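You operate a simulated robot arm through the tools that you are given. There is no shell and no other tool.

Carry out the task below with a simulated robot arm. There is one attempt and no reset: what you move stays moved.

## Task
Shake the black bundle level in the square wooden box, then slip the wide green band over it.
Fine: the bundle stays in the box; the box goes back on the green rubber mat. Set down upright: what you pick out.

Only the result counts: the job must be done as asked and must still hold three seconds after the hand-in. Knocking over, shifting, dropping, spilling or breaking anything else fails it.

## Robot
A 7-joint arm with a fingered hand, fixed in place. Base frame: the origin is on the floor under the middle of its stand, x ahead of it, y to its left, z up; the work surface is at about z = 780. Readings come in mm, rad, newtons and seconds.
With the tool pointing down near the work surface it reaches from about 200 to 800 mm from the base axis. Its first joint turns from -2.897 to 2.897 rad. Payload 4.9 kg.
The TCP is the grasp point between the finger pads, 32 mm short of the fingertips. In the tool frame z runs along the fingers and y along their closing line. The gripper opens to 192 mm; its body begins 89 mm behind the TCP. The gripper is a hand of 3 fingers: y runs from the thumb to the fingers, the wrist lies at [0, 0, -267] in the tool frame, and closing takes about 1.5 s.
Orientation is that of the tool frame in the base frame, as a unit quaternion [x, y, z, w]. With the fingers straight down and closing along the base's y, the tool's x points along the base's -x, its y along +y and its z along -z.

## Interface
- The arm moves only by the tool move_arm. Its argument "steps" is a list that holds one entry, the list of rows, each a list of 7 numbers: the finger opening in mm, from 0 to 192, then the shift along the base's x, y, z in mm, then the turn, a rotation vector about the base's x, y, z in rad. In form: [[[claw, dx, dy, dz, rx, ry, rz], ...]]. A call has 1 to 20 rows; each row shifts and turns the commanded pose from where the row before left it. A row lasts 0.2 s, in which the tool goes at most 50 mm and 0.15 rad; a call with a longer step from one row to the next is refused whole, and so is a gripper value outside its range. A pose out of reach is approached as far as the arm can. The call stops where the force on the tool passes 40 N (or 10 N more than at its start, if that is more) or the arm is blocked; 0.2 s more then pass. Each finger travels about 153 mm/s and halts on what it meets, pressing with about 27 N; the grip force reading is that of the motor and also rises with nothing between the fingers. The clock runs only during rows and for 0.2 s after the last one: add rows that do not move to give the fingers time. The reply holds the time, the measured pose of the TCP, the force on the tool along the base axes, the opening and the grip force, in the units named above and with some noise, with the torque about the TCP (base axes, N m) and any sound that the robot's microphone picked up.
- Cameras (640 x 400 px; columns grow to the right, rows downward): "scene" is fixed at [220.6, 649, 1529.2]; the picture's right is [-0.67, -0.75, 0.00], its down [-0.61, 0.54, -0.58] and it looks along [0.43, -0.38, -0.82] (base axes); focal length 361 px, centre (320, 200). "wrist" rides on the gripper at [80, -46, -113] in the tool frame; the picture's right is [0.50, 0.87, 0.00], its down [-0.67, 0.39, -0.63] and it looks along [-0.55, 0.32, 0.78] (tool axes); focal length 226 px, centre (320, 200). There is no depth. A picture from a camera that has moved, and an enlarged one, comes with that camera's place and axes in the base frame and with its lens.
- get_image(camera): a new picture of that camera. The clock stands still meanwhile.
- grasp_type(shape): the hand has 3 fingers and takes this shape, open, in about a second: jaw (thumb against the fingers, like two jaws); tri (thumb and two fingers); tip (a fingertip pinch); poke (one finger out to press); point (the index stretched); flat (the hand flat); cup (the hand cupped); fist (a fist). The gripper value then closes the fingers along that shape, each until it touches; the sizes above hold for jaw. It gives what a move gives, with no picture.
- zoom(camera, box): a new picture of the part [left, top, right, bottom] of that camera's present view, enlarged. The clock stands still meanwhile.
- close_job(): hands the job in; it is judged then, once.

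Places have to be worked out from the pictures, the camera data and where the tool is seen. Open the gripper and draw the arm clear of the work before you hand the job in, unless the task says otherwise.

The tools are called after "Call:" as name(argument=value, ...) on one line, values as JSON. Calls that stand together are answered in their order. move_arm: Moves the arm, as the interface text tells. Its arguments: {"type":"object","properties":{"steps":{"type":"array"}},"required":["steps"]} The other tools are called the same way: grasp_type (shape) gives the hand a shape; get_image (camera) takes a picture; zoom (camera, box) takes an enlarged picture of a part of a camera's view; close_job () hands the job in.

At the start:

```text
time: 0.0
tool_pos: [476.6, 249.0, 1094.0]
orientation: [0.0, 1.0, 0.0, 0.0]
contact_force: [-0.1, -0.4, 0.1]
moment: [0.0, 0.02, 0.04]
gripper_width: 192.1
grasp_force: 0.2
shape: jaw
```

scene: 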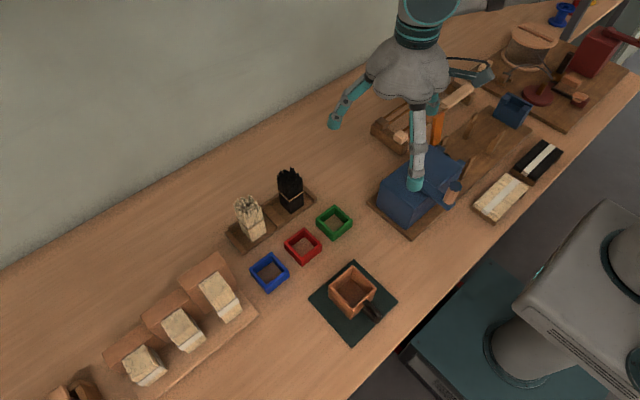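
wrist: 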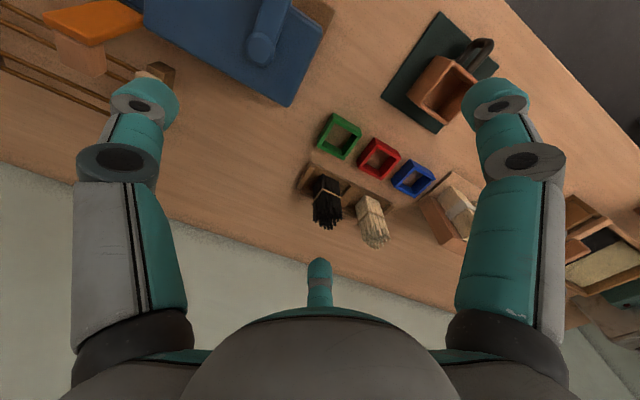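

I begin by looking closer at the bundles, the bands and the box on the green mat.

Call:
zoom(camera="scene", box=[220, 150, 420, 350])

Call:
zoom(camera="wrist", box=[280, 0, 520, 260])

Call:
zoom(camera="scene", box=[220, 150, 360, 240])

Call:
zoom(camera="scene", box=[290, 250, 410, 350])

```text
2.00 times, centred on (320, 250) of scene
camera zoom: at [220.6, 649.0, 1529.2], right [-0.67, -0.75, 0.0], down [-0.61, 0.54, -0.58], along [0.43, -0.38, -0.82], focal length 722 px, centre (320, 100)
```

zoom: 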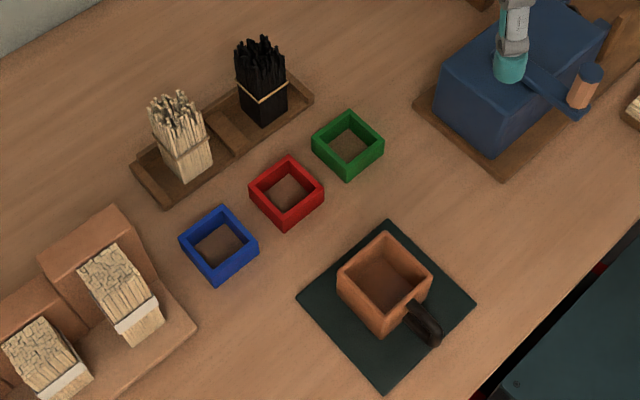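

```text
1.54 times, centred on (400, 130) of wrist
camera zoom: at [397.5, 203.7, 1206.8], right [-0.5, 0.87, 0.0], down [0.67, 0.39, 0.63], along [0.55, 0.32, -0.78], focal length 348 px, centre (197, 308)
```

zoom: 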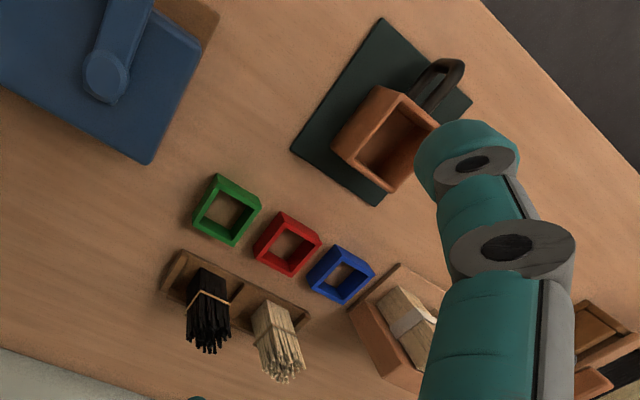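

```text
4.44 times, centred on (290, 195) of scene
camera zoom: at [220.6, 649.0, 1529.2], right [-0.67, -0.75, 0.0], down [-0.61, 0.54, -0.58], along [0.43, -0.38, -0.82], focal length 1604 px, centre (453, 222)
```

zoom: 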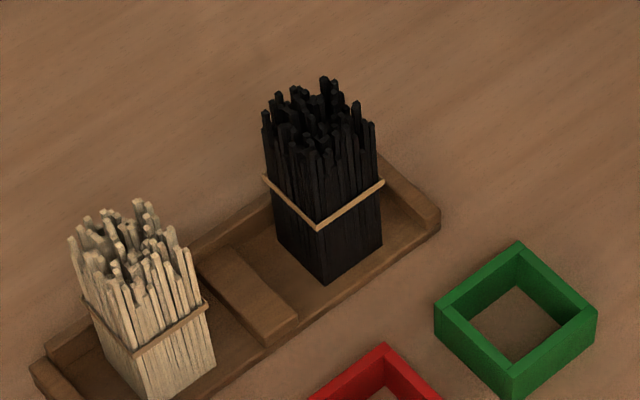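

```text
4.00 times, centred on (350, 300) of scene
camera zoom: at [220.6, 649.0, 1529.2], right [-0.67, -0.75, 0.0], down [-0.61, 0.54, -0.58], along [0.43, -0.38, -0.82], focal length 1443 px, centre (200, -200)
```

zoom: 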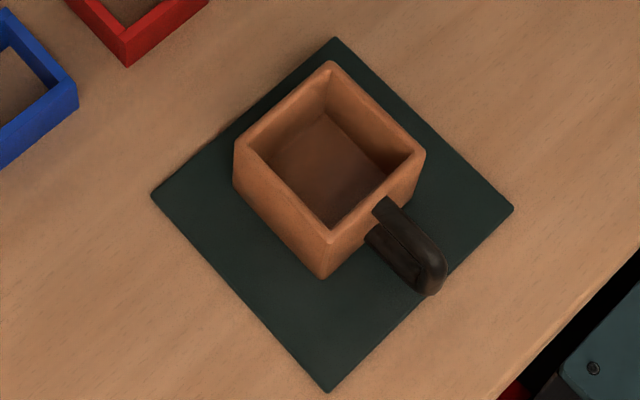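

The bundle seems to stand at about (646, 362), the green band at (536, 323) and the box at (381, 420) with its handle toward the robot. Before I move I look at the hand itself and the rest of the bench.

Call:
zoom(camera="scene", box=[320, 0, 500, 200])

Call:
zoom(camera="scene", box=[460, 0, 640, 230])

Call:
zoom(camera="scene", box=[0, 200, 280, 400])

Call:
zoom(camera="scene", box=[245, 190, 365, 300])

```text
2.00 times, centred on (410, 100) of scene
camera zoom: at [220.6, 649.0, 1529.2], right [-0.67, -0.75, 0.0], down [-0.61, 0.54, -0.58], along [0.43, -0.38, -0.82], focal length 722 px, centre (140, 400)
```

zoom: 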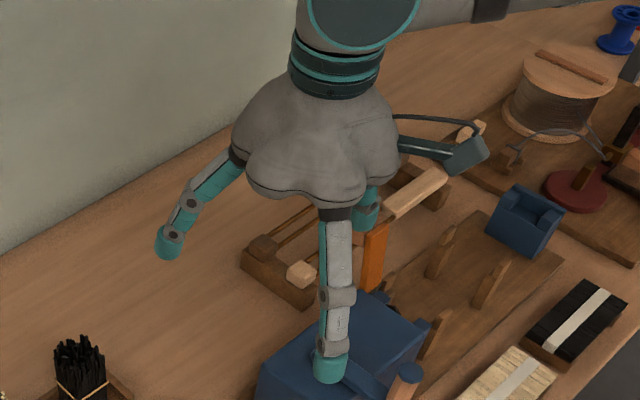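

```text
1.74 times, centred on (550, 115) of scene
camera zoom: at [220.6, 649.0, 1529.2], right [-0.67, -0.75, 0.0], down [-0.61, 0.54, -0.58], along [0.43, -0.38, -0.82], focal length 628 px, centre (-80, 348)
```

zoom: 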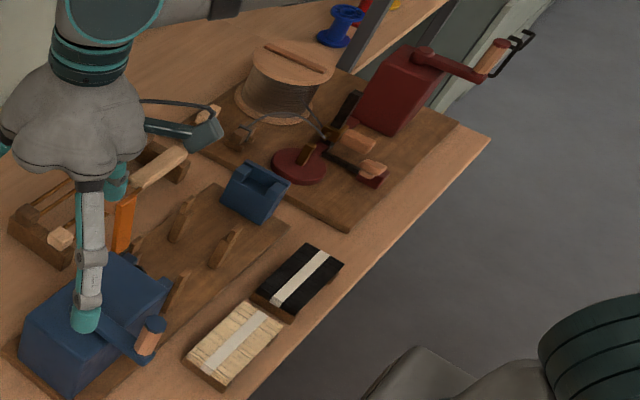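

```text
2.00 times, centred on (140, 300) of scene
camera zoom: at [220.6, 649.0, 1529.2], right [-0.67, -0.75, 0.0], down [-0.61, 0.54, -0.58], along [0.43, -0.38, -0.82], focal length 722 px, centre (680, 0)
```

zoom: 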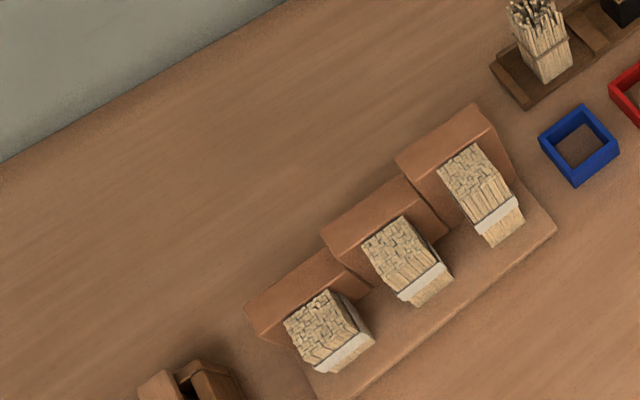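

```text
3.64 times, centred on (305, 245) of scene
camera zoom: at [220.6, 649.0, 1529.2], right [-0.67, -0.75, 0.0], down [-0.61, 0.54, -0.58], along [0.43, -0.38, -0.82], focal length 1312 px, centre (374, 36)
```

zoom: 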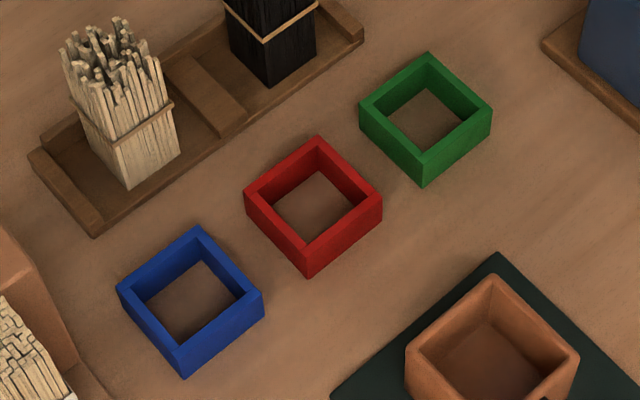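

The hand in its jaw shape has a thumb on the -y side and two fingers well apart on the +y side. I close it in the free air to 60 mm to see how the fingers come together.

Call:
move_arm(steps=[[[60, 0, 0, 0, 0, 0, 0], [60, 0, 0, 0, 0, 0, 0], [60, 0, 0, 0, 0, 0, 0], [60, 0, 0, 0, 0, 0, 0], [60, 0, 0, 0, 0, 0, 0], [60, 0, 0, 0, 0, 0, 0], [60, 0, 0, 0, 0, 0, 0]]])

Call:
get_image(camera="scene")

Call:
get_image(camera="wrist")

Call:
zoom(camera="scene", box=[320, 0, 500, 200])

```text
time: 1.6
tool_pos: [476.7, 248.9, 1094.6]
orientation: [-0.001, 1.0, 0.0, 0.0]
contact_force: [-0.2, 0.0, -0.4]
moment: [-0.02, 0.0, -0.01]
gripper_width: 60.4
grasp_force: 0.0
shape: jaw
```

```text
taken
```

scene: 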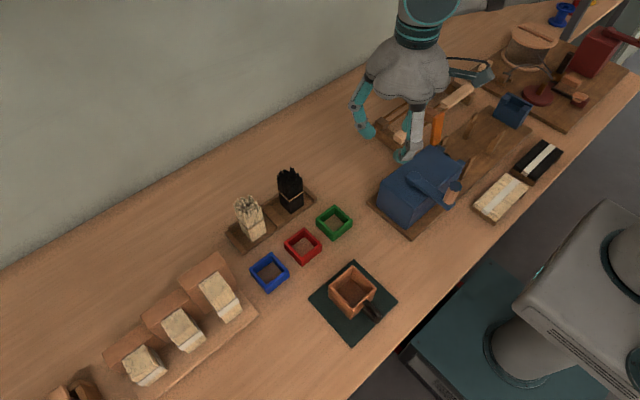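

```text
taken
camera wrist: at [397.5, 203.7, 1206.8], right [-0.5, 0.87, 0.0], down [0.67, 0.39, 0.63], along [0.55, 0.32, -0.78], focal length 226 px, centre (320, 200)
```

wrist: 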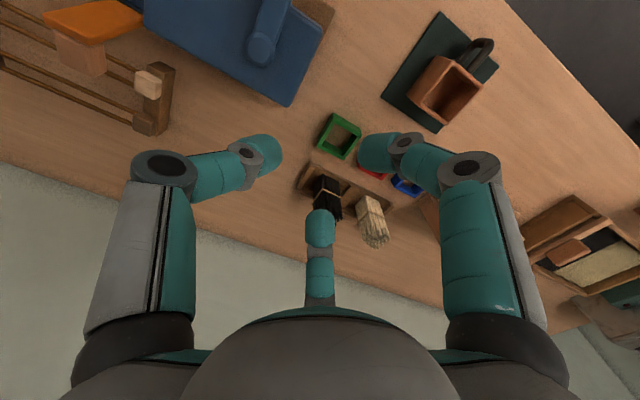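

```text
2.00 times, centred on (410, 100) of scene
camera zoom: at [220.6, 649.0, 1529.2], right [-0.67, -0.75, 0.0], down [-0.61, 0.54, -0.58], along [0.43, -0.38, -0.82], focal length 722 px, centre (140, 400)
```

zoom: 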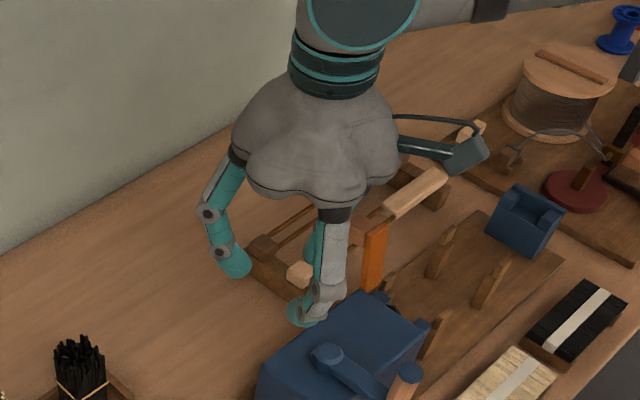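

In jaw shape the three fingertips converge roughly at 120° about the TCP. I compare it with the "tri" and "tip" shapes in the free air before choosing a grip.

Call:
grasp_type(shape="tri")

Call:
get_image(camera="wrist")

Call:
zoom(camera="scene", box=[320, 0, 500, 200])

Call:
move_arm(steps=[[[60, 0, 0, 0, 0, 0, 0], [60, 0, 0, 0, 0, 0, 0], [60, 0, 0, 0, 0, 0, 0], [60, 0, 0, 0, 0, 0, 0], [60, 0, 0, 0, 0, 0, 0], [60, 0, 0, 0, 0, 0, 0], [60, 0, 0, 0, 0, 0, 0]]])

Call:
get_image(camera="wrist")

Call:
zoom(camera="scene", box=[320, 0, 500, 200])

```text
time: 2.5
tool_pos: [475.2, 250.0, 1094.6]
orientation: [0.0, 1.0, 0.0, -0.001]
contact_force: [-0.2, 0.5, 0.3]
moment: [-0.02, 0.01, 0.02]
gripper_width: 191.9
grasp_force: 0.1
shape: tri
```

```text
taken
camera wrist: at [397.5, 203.7, 1206.8], right [-0.5, 0.87, 0.0], down [0.67, 0.39, 0.63], along [0.55, 0.32, -0.78], focal length 226 px, centre (320, 200)
```

wrist: 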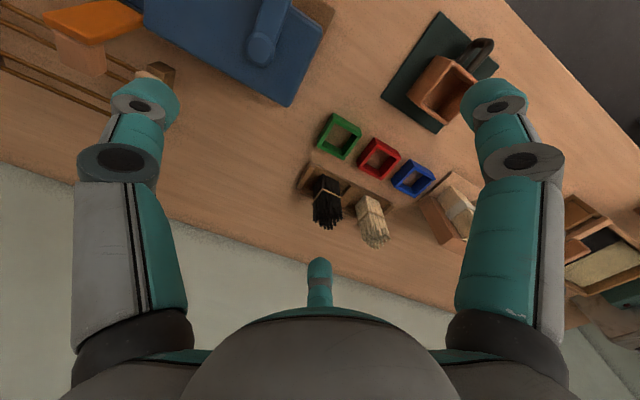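

```text
2.00 times, centred on (410, 100) of scene
camera zoom: at [220.6, 649.0, 1529.2], right [-0.67, -0.75, 0.0], down [-0.61, 0.54, -0.58], along [0.43, -0.38, -0.82], focal length 722 px, centre (140, 400)
```

zoom: 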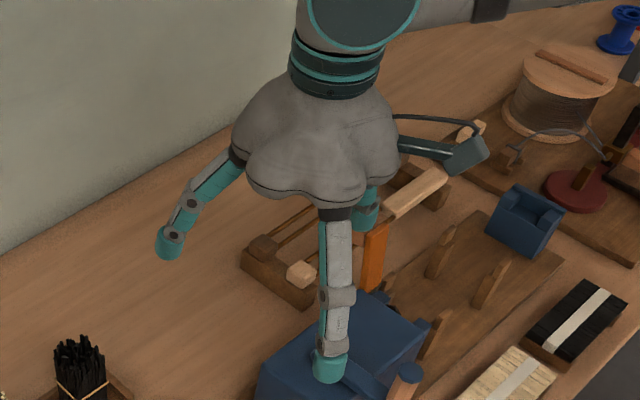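

```text
time: 4.1
tool_pos: [475.9, 248.8, 1094.5]
orientation: [0.001, 1.0, 0.001, 0.0]
contact_force: [-0.6, -0.6, -0.5]
moment: [0.02, -0.01, 0.01]
gripper_width: 60.7
grasp_force: 0.0
shape: tri
```

```text
taken
camera wrist: at [397.5, 203.7, 1206.8], right [-0.5, 0.87, 0.0], down [0.67, 0.39, 0.63], along [0.55, 0.32, -0.78], focal length 226 px, centre (320, 200)
```

wrist: 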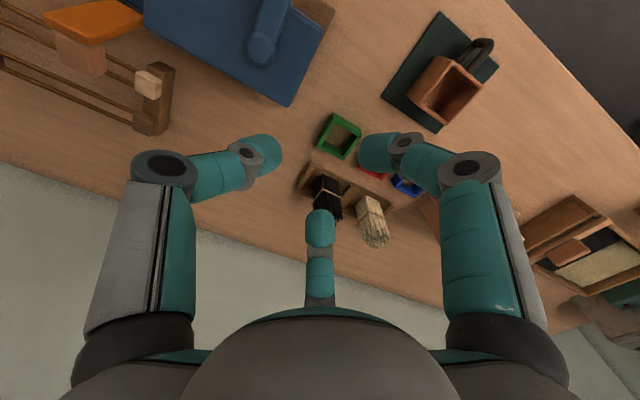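

```text
2.00 times, centred on (410, 100) of scene
camera zoom: at [220.6, 649.0, 1529.2], right [-0.67, -0.75, 0.0], down [-0.61, 0.54, -0.58], along [0.43, -0.38, -0.82], focal length 722 px, centre (140, 400)
```

zoom: 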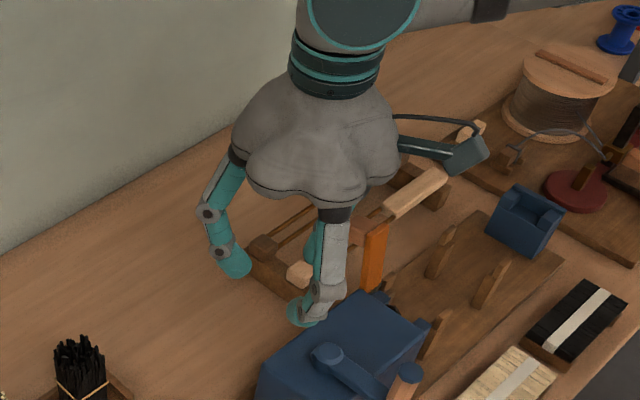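

Jaw and tri look alike on this hand, so I check how "tip" brings the fingertips together.

Call:
grasp_type(shape="tip")

Call:
get_image(camera="wrist")

Call:
zoom(camera="scene", box=[320, 0, 500, 200])

Call:
move_arm(steps=[[[10, 0, 0, 0, 0, 0, 0], [10, 0, 0, 0, 0, 0, 0], [10, 0, 0, 0, 0, 0, 0], [10, 0, 0, 0, 0, 0, 0], [10, 0, 0, 0, 0, 0, 0], [10, 0, 0, 0, 0, 0, 0], [10, 0, 0, 0, 0, 0, 0]]])

Call:
get_image(camera="wrist")

Call:
zoom(camera="scene", box=[320, 0, 500, 200])

```text
time: 5.0
tool_pos: [477.3, 248.2, 1094.0]
orientation: [0.001, 1.0, 0.0, 0.0]
contact_force: [0.1, 1.1, -0.1]
moment: [0.03, 0.0, 0.0]
gripper_width: 191.9
grasp_force: 0.0
shape: tip
```

```text
taken
camera wrist: at [397.5, 203.7, 1206.8], right [-0.5, 0.87, 0.0], down [0.67, 0.39, 0.63], along [0.55, 0.32, -0.78], focal length 226 px, centre (320, 200)
```

wrist: 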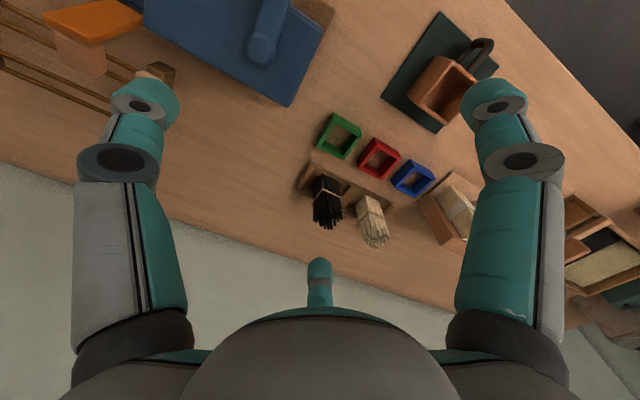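

```text
2.00 times, centred on (410, 100) of scene
camera zoom: at [220.6, 649.0, 1529.2], right [-0.67, -0.75, 0.0], down [-0.61, 0.54, -0.58], along [0.43, -0.38, -0.82], focal length 722 px, centre (140, 400)
```

zoom: 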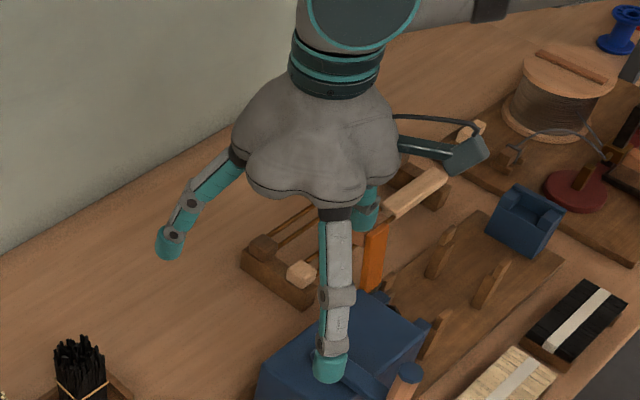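

```text
time: 6.6
tool_pos: [477.0, 247.7, 1093.7]
orientation: [-0.001, 1.0, 0.0, 0.0]
contact_force: [0.3, -0.7, -0.9]
moment: [0.0, 0.0, -0.01]
gripper_width: 10.2
grasp_force: 0.1
shape: tip
```

```text
taken
camera wrist: at [397.5, 203.7, 1206.8], right [-0.5, 0.87, 0.0], down [0.67, 0.39, 0.63], along [0.55, 0.32, -0.78], focal length 226 px, centre (320, 200)
```

wrist: 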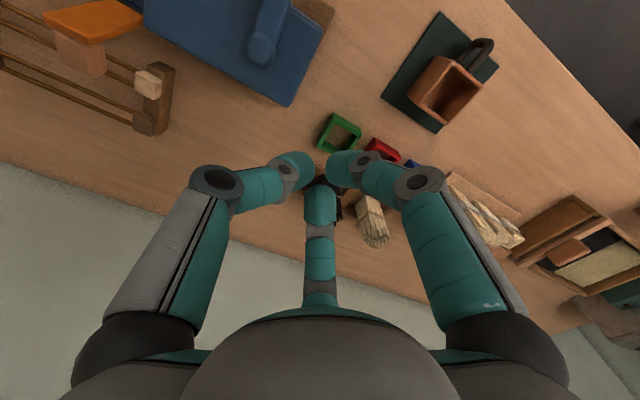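

```text
2.00 times, centred on (410, 100) of scene
camera zoom: at [220.6, 649.0, 1529.2], right [-0.67, -0.75, 0.0], down [-0.61, 0.54, -0.58], along [0.43, -0.38, -0.82], focal length 722 px, centre (140, 400)
```

zoom: 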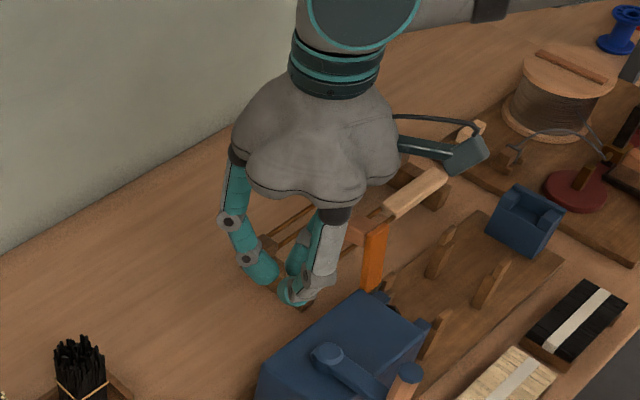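

All pinch shapes close the same way: three fingers at 120° meeting at the TCP. I go back to jaw and move in for a closer wrist view of the black bundle.

Call:
grasp_type(shape="jaw")

Call:
move_arm(steps=[[[192, 20, 15, -23, 0, 0, 0], [192, 20, 15, -23, 0, 0, 0], [192, 20, 15, -23, 0, 0, 0], [192, 20, 15, -23, 0, 0, 0], [192, 0, 0, 0, 0, 0, 0]]])

Call:
get_image(camera="wrist")

Call:
zoom(camera="wrist", box=[220, 60, 480, 260])

```text
time: 7.5
tool_pos: [476.2, 247.8, 1094.5]
orientation: [-0.001, 1.0, 0.0, 0.0]
contact_force: [0.3, -0.3, 0.7]
moment: [-0.02, 0.01, 0.01]
gripper_width: 191.9
grasp_force: 0.1
shape: jaw
```

```text
time: 8.7
tool_pos: [559.7, 308.4, 1003.8]
orientation: [0.0, 1.0, 0.0, 0.0]
contact_force: [-0.7, 1.0, 0.3]
moment: [0.0, -0.01, 0.0]
gripper_width: 192.0
grasp_force: 0.1
shape: jaw
```

```text
taken
camera wrist: at [480.7, 263.1, 1114.8], right [-0.5, 0.87, 0.0], down [0.67, 0.39, 0.63], along [0.55, 0.32, -0.78], focal length 226 px, centre (320, 200)
```

wrist: 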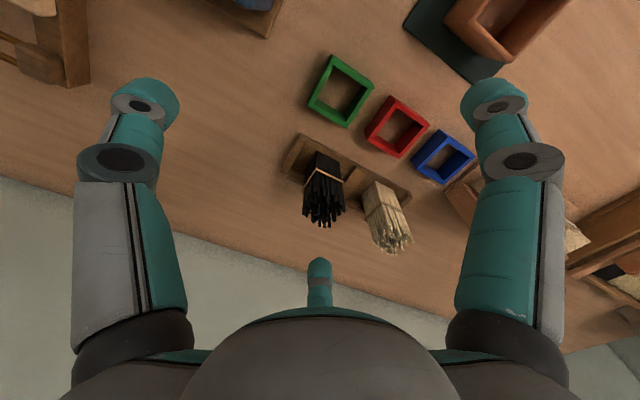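

```text
2.00 times, centred on (350, 160) of wrist
camera zoom: at [480.7, 263.1, 1114.8], right [-0.5, 0.87, 0.0], down [0.67, 0.39, 0.63], along [0.55, 0.32, -0.78], focal length 452 px, centre (260, 280)
```

zoom: 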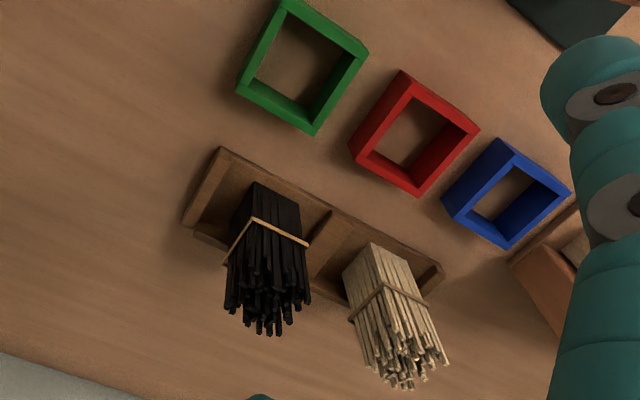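

The bundle's base checks out in both cameras: x 625–666, y 341–382, so its centre is at about (645.5, 361.5). Next I move above the box to measure its opening and handle.

Call:
move_arm(steps=[[[192, -37, 9.5, -5, 0, 0, 0], [192, -37, 9.5, -5, 0, 0, 0], [192, -37, 9.5, -5, 0, 0, 0], [192, -37, 9.5, -5, 0, 0, 0], [192, -37, 9.5, -5, 0, 0, 0], [192, -37, 9.5, -5, 0, 0, 0], [192, -37, 9.5, -5, 0, 0, 0], [192, 0, 0, 0, 0, 0, 0]]])

Call:
get_image(camera="wrist")

Call:
zoom(camera="wrist", box=[200, 60, 460, 260])

```text
time: 10.5
tool_pos: [294.9, 373.0, 968.2]
orientation: [0.0, 1.0, 0.0, 0.0]
contact_force: [0.2, 0.0, 0.5]
moment: [-0.01, 0.03, 0.0]
gripper_width: 192.0
grasp_force: 0.1
shape: jaw
```

```text
taken
camera wrist: at [216.2, 327.3, 1080.5], right [-0.5, 0.87, 0.0], down [0.67, 0.39, 0.63], along [0.55, 0.32, -0.78], focal length 226 px, centre (320, 200)
```

wrist: 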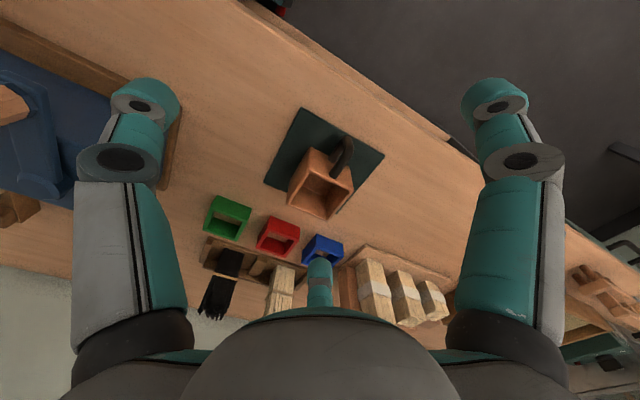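

```text
2.00 times, centred on (330, 160) of wrist
camera zoom: at [216.2, 327.3, 1080.5], right [-0.5, 0.87, 0.0], down [0.67, 0.39, 0.63], along [0.55, 0.32, -0.78], focal length 452 px, centre (300, 280)
```

zoom: 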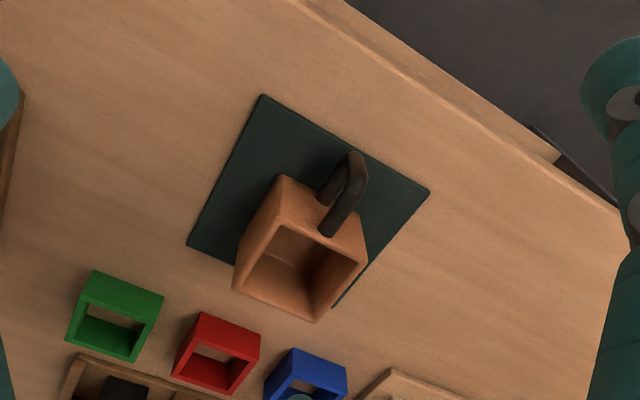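

The handle is a mug-like loop on the box's -x face. I zoom further in on box and handle.

Call:
zoom(camera="wrist", box=[255, 100, 395, 230])

Call:
zoom(camera="scene", box=[320, 255, 400, 335])

```text
3.08 times, centred on (325, 165) of wrist
camera zoom: at [216.2, 327.3, 1080.5], right [-0.5, 0.87, 0.0], down [0.67, 0.39, 0.63], along [0.55, 0.32, -0.78], focal length 696 px, centre (305, 308)
```

zoom: 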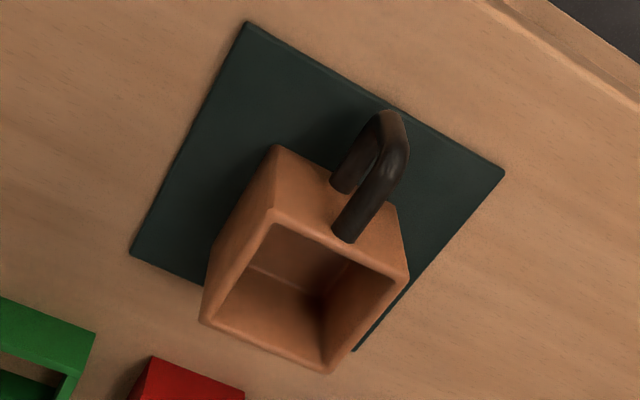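

```text
5.00 times, centred on (360, 295) of scene
camera zoom: at [220.6, 649.0, 1529.2], right [-0.67, -0.75, 0.0], down [-0.61, 0.54, -0.58], along [0.43, -0.38, -0.82], focal length 1804 px, centre (120, -275)
```

zoom: 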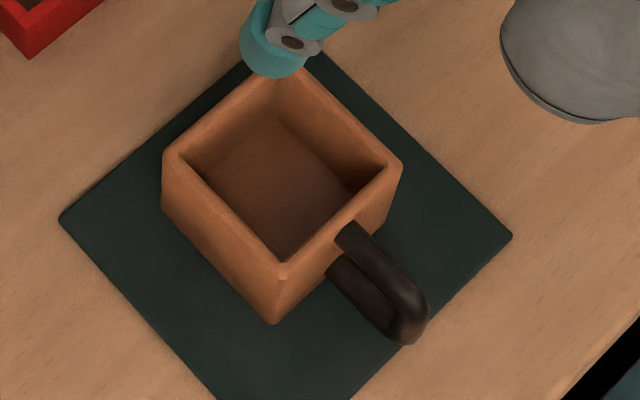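

From both cameras the box is about 66 mm square, centred near (381, 421), with its rim at z ≈ 841 and walls 4–5 mm thick. I add two idle rows to see how exactly the arm settles where it was sent.

Call:
move_arm(steps=[[[120, 0, 0, 0, 0, 0, 0], [120, 0, 0, 0, 0, 0, 0], [120, 0, 0, 0, 0, 0, 0], [120, 0, 0, 0, 0, 0, 0]]])

Call:
zoom(camera="wrist", box=[0, 0, 640, 400])

```text
time: 11.5
tool_pos: [294.6, 371.8, 969.2]
orientation: [0.0, 1.0, 0.001, 0.0]
contact_force: [-0.3, -0.4, -0.5]
moment: [-0.02, 0.04, -0.01]
gripper_width: 120.5
grasp_force: 0.0
shape: jaw
```

```text
1.00 times, centred on (320, 200) of wrist (not enlarged: the box is as wide or as high as the picture)
camera zoom: at [216.6, 327.3, 1080.6], right [-0.5, 0.87, 0.0], down [0.67, 0.39, 0.63], along [0.55, 0.32, -0.78], focal length 226 px, centre (320, 200)
```

zoom: 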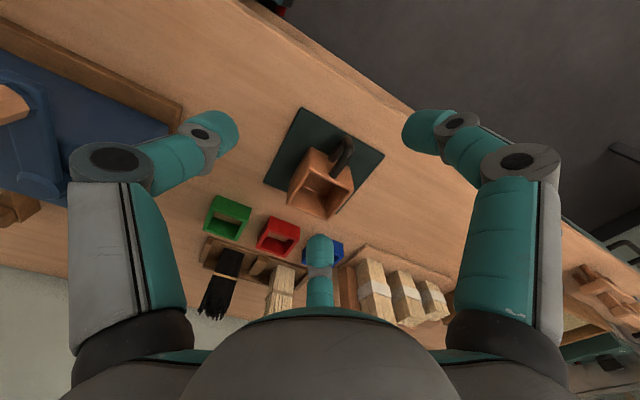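

The arm settles within about 3 mm of where I sent it, so I will correct from the readings. Now I travel high to a spot above the black bundle.

Call:
move_arm(steps=[[[130, 20, 0, 40, 0, 0, 0], [130, 40, -2, 6, 0, 0, 0], [130, 40, -2, 0, 0, 0, 0], [130, 40, -2, 0, 0, 0, 0], [130, 40, -2, 0, 0, 0, 0], [130, 40, -2, 0, 0, 0, 0], [130, 40, -1, 0, 0, 0, 0], [130, 40, 0, 0, 0, 0, 0], [130, 40, 0, 0, 0, 0, 0], [130, 10, 0, 0, 0, 0, 0], [130, 0, 0, 0, 0, 0, 0], [130, 0, 0, 0, 0, 0, 0]]])

Call:
get_image(camera="wrist")

Call:
get_image(camera="scene")

```text
time: 14.1
tool_pos: [649.0, 362.8, 1012.8]
orientation: [0.0, 1.0, 0.001, 0.0]
contact_force: [0.4, 0.3, 0.3]
moment: [0.03, 0.01, 0.0]
gripper_width: 129.7
grasp_force: 0.0
shape: jaw
```

```text
taken
camera wrist: at [570.3, 318.1, 1125.2], right [-0.5, 0.87, 0.0], down [0.67, 0.39, 0.63], along [0.55, 0.32, -0.78], focal length 226 px, centre (320, 200)
```

wrist: 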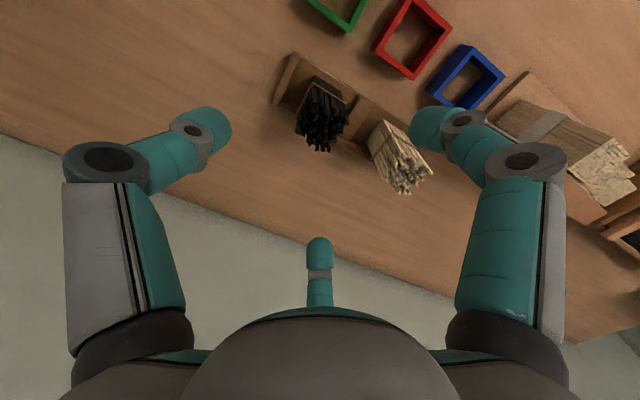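

```text
taken
```

scene: 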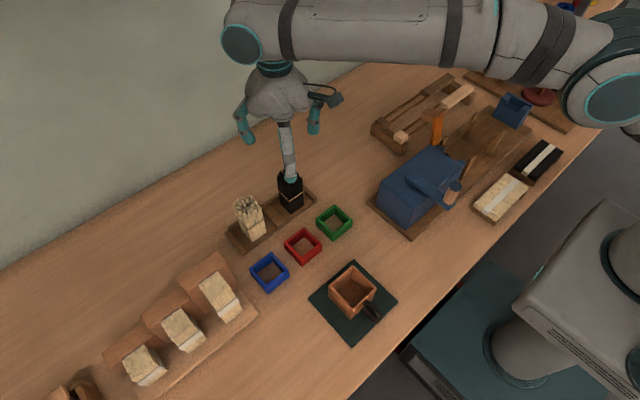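

The tool is at (649.4, 363.4, 1012). I zoom in to refine the bundle's position from this closer view.

Call:
zoom(camera="wrist", box=[260, 40, 400, 180])

```text
2.86 times, centred on (330, 110) of wrist
camera zoom: at [570.3, 318.1, 1125.2], right [-0.5, 0.87, 0.0], down [0.67, 0.39, 0.63], along [0.55, 0.32, -0.78], focal length 646 px, centre (291, 457)
```

zoom: 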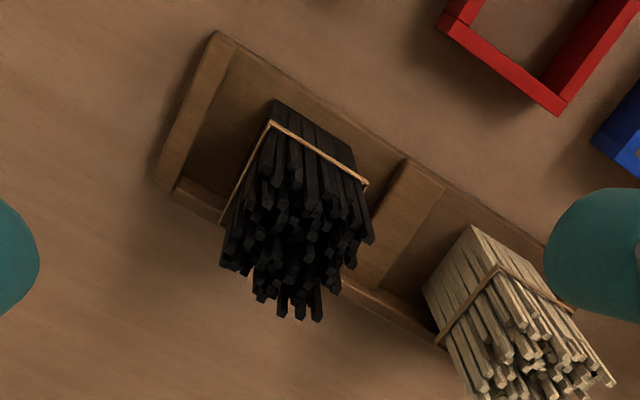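

The tie's corners put the bundle's centre at about (647, 363). I descend to z ≈ 880 so the fingertips sit just above the tie, with the opening still wide.

Call:
move_arm(steps=[[[130, -2, 0, -30, 0, 0, 0], [130, 0, 0, -30, 0, 0, 0], [130, 0, 0, -30, 0, 0, 0], [130, 0, 0, -25, 0, 0, 0], [130, 0, 0, -17, 0, 0, 0], [130, 0, 0, 0, 0, 0, 0]]])

Call:
get_image(camera="wrist")

Call:
zoom(camera="scene", box=[220, 80, 380, 240])

```text
time: 15.5
tool_pos: [646.4, 364.4, 881.8]
orientation: [0.0, 1.0, 0.0, 0.0]
contact_force: [0.0, 0.1, -0.5]
moment: [-0.02, 0.0, -0.02]
gripper_width: 129.5
grasp_force: 0.1
shape: jaw
```

```text
taken
camera wrist: at [566.9, 319.3, 993.7], right [-0.5, 0.87, 0.0], down [0.67, 0.39, 0.63], along [0.55, 0.32, -0.78], focal length 226 px, centre (320, 200)
```

wrist: 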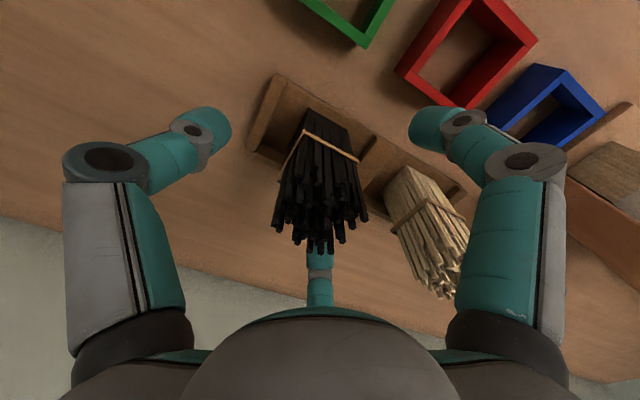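

```text
2.50 times, centred on (300, 160) of scene
camera zoom: at [220.6, 649.0, 1529.2], right [-0.67, -0.75, 0.0], down [-0.61, 0.54, -0.58], along [0.43, -0.38, -0.82], focal length 902 px, centre (370, 300)
```

zoom: 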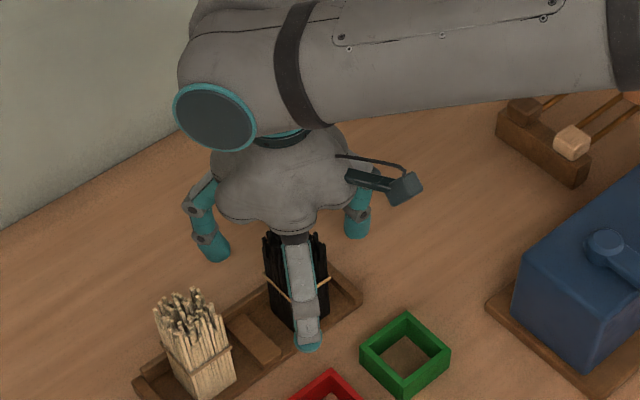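

The tool is at (646, 364.6, 881), well centred with the fingertips around the bundle just above the tie. I close the fingers gradually onto it.

Call:
move_arm(steps=[[[100, 0.5, -1, 0, 0, 0, 0], [80, 0, 0, 0, 0, 0, 0], [68, 0, 0, 0, 0, 0, 0], [60, 0, 0, 0, 0, 0, 0], [54, 0, 0, 0, 0, 0, 0], [50, 0, 0, 0, 0, 0, 0], [46, 0, 0, 0, 0, 0, 0], [42, 0, 0, 0, 0, 0, 0], [38, 0, 0, 0, 0, 0, 0], [36, 0, 0, 0, 0, 0, 0]]])

Call:
get_image(camera="wrist")

Call:
zoom(camera="scene", box=[220, 80, 380, 240])

```text
time: 17.7
tool_pos: [645.1, 363.3, 881.7]
orientation: [0.0, 1.0, 0.0, 0.001]
contact_force: [-0.4, 0.4, 0.1]
moment: [-0.02, -0.01, -0.01]
gripper_width: 45.8
grasp_force: 27.2
shape: jaw
```

```text
taken
camera wrist: at [567.3, 317.9, 993.9], right [-0.5, 0.87, 0.0], down [0.67, 0.39, 0.63], along [0.55, 0.32, -0.78], focal length 226 px, centre (320, 200)
```

wrist: 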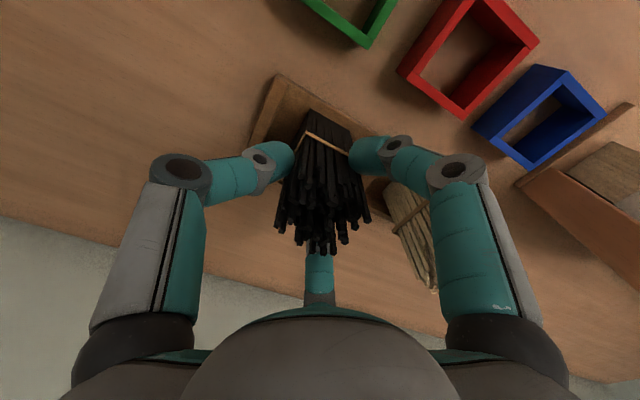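

```text
2.50 times, centred on (300, 160) of scene
camera zoom: at [220.6, 649.0, 1529.2], right [-0.67, -0.75, 0.0], down [-0.61, 0.54, -0.58], along [0.43, -0.38, -0.82], focal length 902 px, centre (370, 300)
```

zoom: 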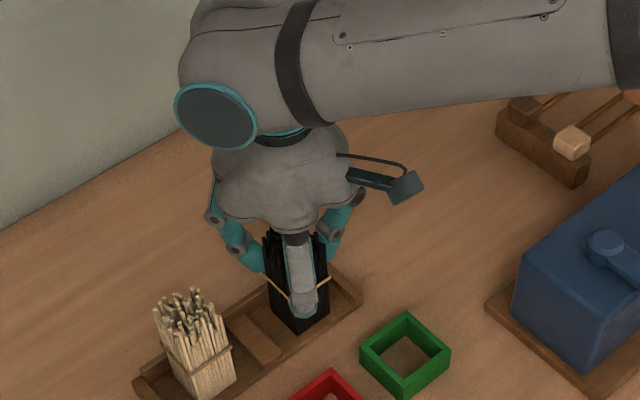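

The fingers hold at 45.8 mm with 27 N. I lift a little, slowly, and check that the bundle comes along.

Call:
move_arm(steps=[[[36, 0, 0, 5, 0, 0, 0], [36, 0, 0, 10, 0, 0, 0], [36, 0, 0, 15, 0, 0, 0], [36, 0, 0, 0, 0, 0, 0]]])

Call:
get_image(camera="wrist")

Call:
zoom(camera="scene", box=[220, 80, 380, 240])

```text
time: 18.7
tool_pos: [645.6, 362.7, 912.8]
orientation: [0.001, 1.0, 0.0, 0.0]
contact_force: [-0.6, 0.2, -1.5]
moment: [-0.01, 0.0, -0.01]
gripper_width: 45.7
grasp_force: 27.2
shape: jaw
```

```text
taken
camera wrist: at [567.1, 317.7, 1024.8], right [-0.5, 0.87, 0.0], down [0.67, 0.39, 0.63], along [0.55, 0.32, -0.78], focal length 226 px, centre (320, 200)
```

wrist: 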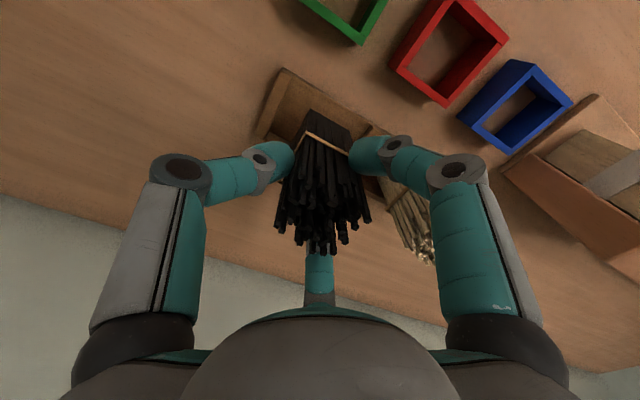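

```text
2.50 times, centred on (300, 160) of scene
camera zoom: at [220.6, 649.0, 1529.2], right [-0.67, -0.75, 0.0], down [-0.61, 0.54, -0.58], along [0.43, -0.38, -0.82], focal length 902 px, centre (370, 300)
```

zoom: 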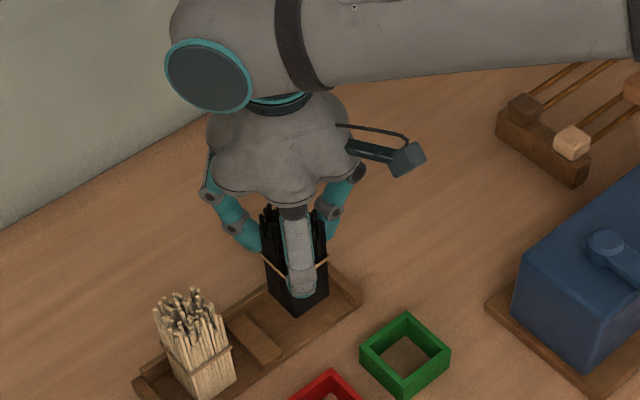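

The bundle came up with the hand (about 1.5 N of weight). I raise it higher and carry it to above the box at (381, 420.5).

Call:
move_arm(steps=[[[36, 0, 0, 20, 0, 0, 0], [36, 0, 0, 25, 0, 0, 0], [36, 0, 0, 20, 0, 0, 0], [36, -20, 4, 0, 0, 0, 0], [36, -30, 6.5, 0, 0, 0, 0], [36, -30, 6.5, 0, 0, 0, 0], [36, -30, 6.5, 0, 0, 0, 0], [36, -30, 6.5, 0, 0, 0, 0], [36, -30, 6.5, 0, 0, 0, 0], [36, -30, 6.5, 0, 0, 0, 0], [36, -30, 6.5, 0, 0, 0, 0], [36, -25, 6, 0, 0, 0, 0], [36, -10, 2, 0, 0, 0, 0], [36, 0, 0, 0, 0, 0, 0], [36, 0, 0, 0, 0, 0, 0]]])

Call:
get_image(camera="wrist")

Call:
zoom(camera="scene", box=[260, 160, 440, 340])

```text
time: 21.9
tool_pos: [381.4, 420.9, 974.8]
orientation: [-0.001, 1.0, 0.0, 0.0]
contact_force: [0.0, 0.5, -0.7]
moment: [0.0, 0.02, 0.03]
gripper_width: 45.7
grasp_force: 27.1
shape: jaw
```

```text
taken
camera wrist: at [302.3, 375.6, 1088.4], right [-0.5, 0.87, 0.0], down [0.67, 0.39, 0.63], along [0.55, 0.32, -0.78], focal length 226 px, centre (320, 200)
```

wrist: 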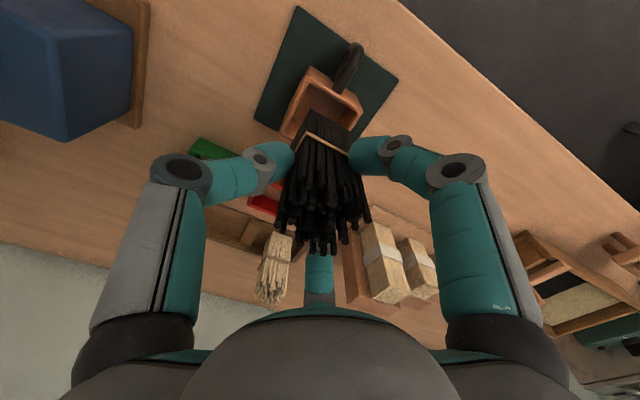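

```text
2.22 times, centred on (350, 250) of scene
camera zoom: at [220.6, 649.0, 1529.2], right [-0.67, -0.75, 0.0], down [-0.61, 0.54, -0.58], along [0.43, -0.38, -0.82], focal length 802 px, centre (253, 89)
```

zoom: 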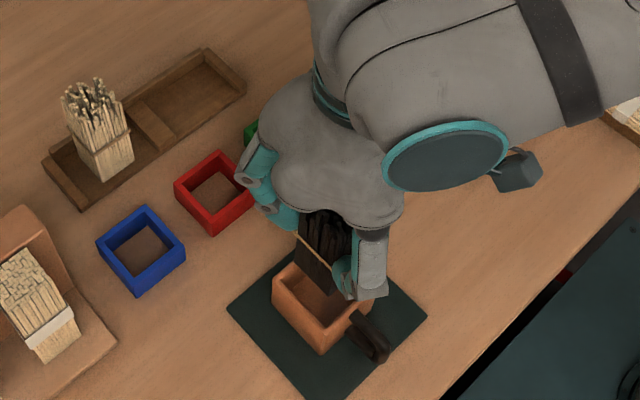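

The bundle hangs over the box at TCP (381.4, 420.9, 975). I zoom in to check the alignment of its base with the box opening before lowering.

Call:
zoom(camera="wrist", box=[240, 0, 420, 170])

Call:
zoom(camera="scene", box=[315, 240, 405, 330])

```text
2.35 times, centred on (330, 85) of wrist
camera zoom: at [302.3, 375.6, 1088.4], right [-0.5, 0.87, 0.0], down [0.67, 0.39, 0.63], along [0.55, 0.32, -0.78], focal length 532 px, centre (296, 471)
```

zoom: 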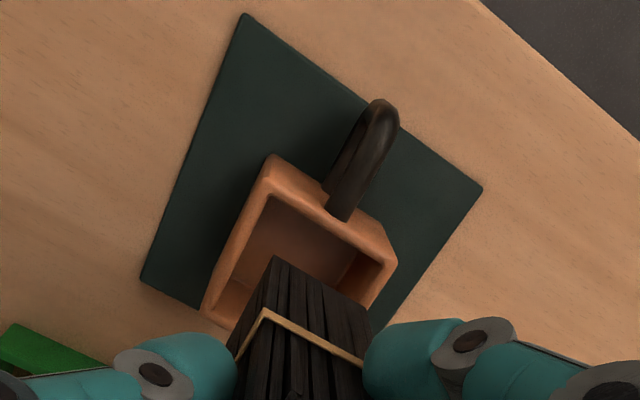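

```text
4.44 times, centred on (360, 285) of scene
camera zoom: at [220.6, 649.0, 1529.2], right [-0.67, -0.75, 0.0], down [-0.61, 0.54, -0.58], along [0.43, -0.38, -0.82], focal length 1604 px, centre (142, -178)
```

zoom: 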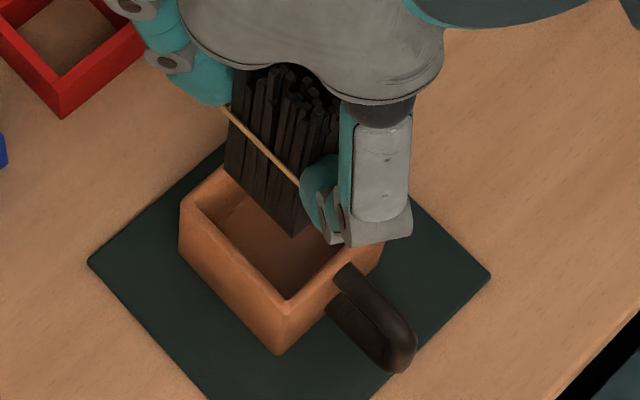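

Both views agree: base of the bundle is centred at about (381, 421) and the box opening at (381, 421.5), with some 7 mm of room on each side. I lower it into the box.

Call:
move_arm(steps=[[[36, 0, 0.5, -20, 0, 0, 0], [36, 0, 0, -25, 0, 0, 0], [36, 0, 0, -20, 0, 0, 0], [36, 0, 0, -12, 0, 0, 0], [36, 0, 0, -6, 0, 0, 0], [36, 0, 0, 0, 0, 0, 0]]])

Call:
zoom(camera="wrist", box=[240, 0, 420, 170])

Call:
zoom(camera="scene", box=[315, 240, 405, 330])

```text
time: 23.3
tool_pos: [380.8, 418.1, 893.6]
orientation: [0.001, 1.0, 0.0, -0.001]
contact_force: [0.7, -0.4, -0.4]
moment: [0.01, 0.0, 0.02]
gripper_width: 45.5
grasp_force: 26.6
shape: jaw
```

```text
2.35 times, centred on (330, 85) of wrist
camera zoom: at [302.5, 374.3, 1005.8], right [-0.5, 0.87, 0.0], down [0.67, 0.39, 0.63], along [0.55, 0.32, -0.78], focal length 532 px, centre (296, 471)
```

zoom: 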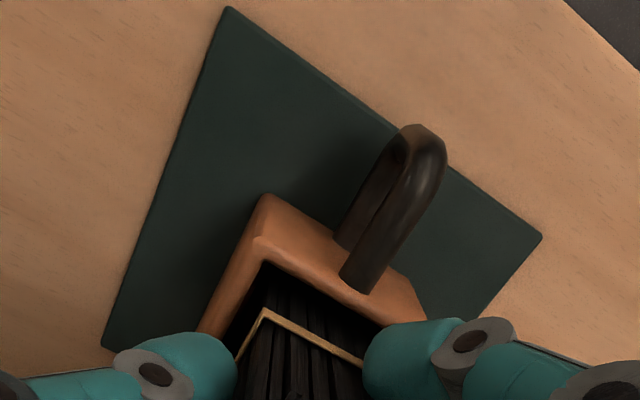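

```text
4.44 times, centred on (360, 285) of scene
camera zoom: at [220.6, 649.0, 1529.2], right [-0.67, -0.75, 0.0], down [-0.61, 0.54, -0.58], along [0.43, -0.38, -0.82], focal length 1604 px, centre (142, -178)
```

zoom: 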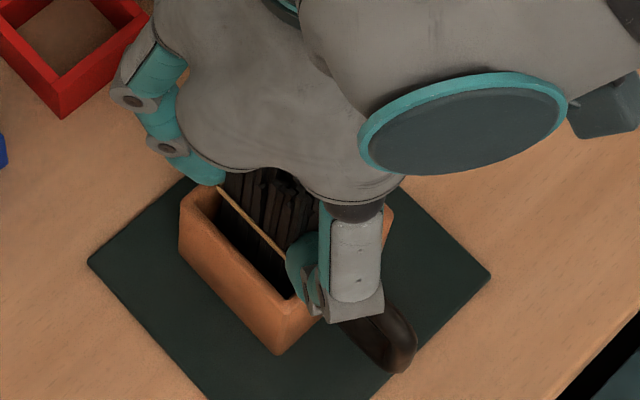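

The bundle is inside the walls with the base at about z = 800 and no contact. I correct y slightly and lower in small steps until it touches the floor of the box.

Call:
move_arm(steps=[[[36, 0, 1.5, -2, 0, 0, 0], [36, 0, 0, -2, 0, 0, 0], [36, 0, 0, -2, 0, 0, 0], [36, 0, 0, -2, 0, 0, 0], [36, 0, 0, 0, 0, 0, 0]]])

Call:
zoom(camera="wrist", box=[240, 60, 420, 230])

```text
time: 24.5
tool_pos: [381.1, 421.8, 887.4]
orientation: [0.0, 1.0, 0.001, 0.001]
contact_force: [0.9, -1.5, 5.5]
moment: [-0.05, -0.03, 0.0]
gripper_width: 45.9
grasp_force: 27.2
shape: jaw
```

```text
2.35 times, centred on (330, 145) of wrist
camera zoom: at [301.6, 377.2, 997.8], right [-0.5, 0.87, 0.0], down [0.67, 0.39, 0.63], along [0.55, 0.32, -0.77], focal length 532 px, centre (296, 329)
```

zoom: 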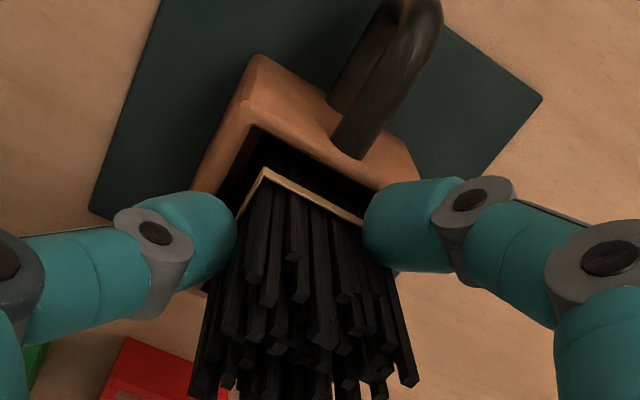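

The floor pushes back with 5.5 N at TCP z ≈ 885, so the bundle is standing in the box. I ease up a touch and open the fingers gently.

Call:
move_arm(steps=[[[36, 0, 0, 1, 0, 0, 0], [46, 0, 0, 0, 0, 0, 0], [52, 0, 0, 0, 0, 0, 0], [60, 0, 0, 0, 0, 0, 0], [70, 0, 0, 0, 0, 0, 0], [90, 0, 0, 0, 0, 0, 0], [110, 0, 0, 0, 0, 0, 0], [110, 0, 0, 0, 0, 0, 0]]])

Call:
get_image(camera="wrist")

Call:
zoom(camera="scene", box=[300, 220, 420, 340])

```text
time: 26.3
tool_pos: [379.3, 422.8, 885.9]
orientation: [0.0, 1.0, 0.001, 0.0]
contact_force: [0.2, 0.0, -0.4]
moment: [0.0, -0.03, 0.02]
gripper_width: 109.2
grasp_force: 0.1
shape: jaw
```

```text
taken
camera wrist: at [301.2, 377.3, 998.1], right [-0.5, 0.87, 0.0], down [0.67, 0.39, 0.63], along [0.55, 0.32, -0.78], focal length 226 px, centre (320, 200)
```

wrist: 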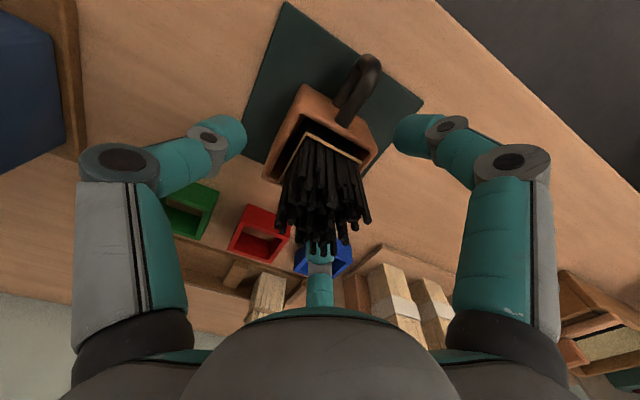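

```text
3.33 times, centred on (360, 280) of scene
camera zoom: at [220.6, 649.0, 1529.2], right [-0.67, -0.75, 0.0], down [-0.61, 0.54, -0.58], along [0.43, -0.38, -0.82], focal length 1203 px, centre (187, -67)
```

zoom: 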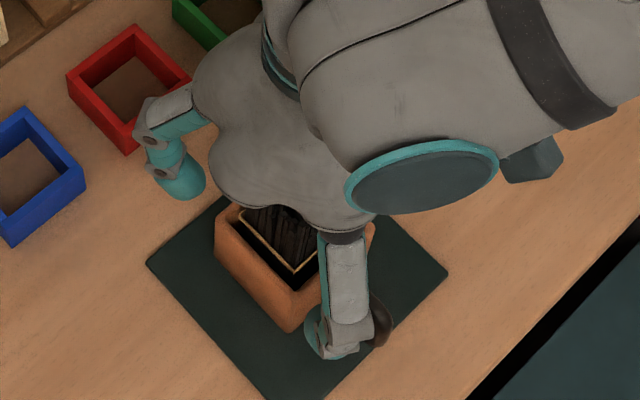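

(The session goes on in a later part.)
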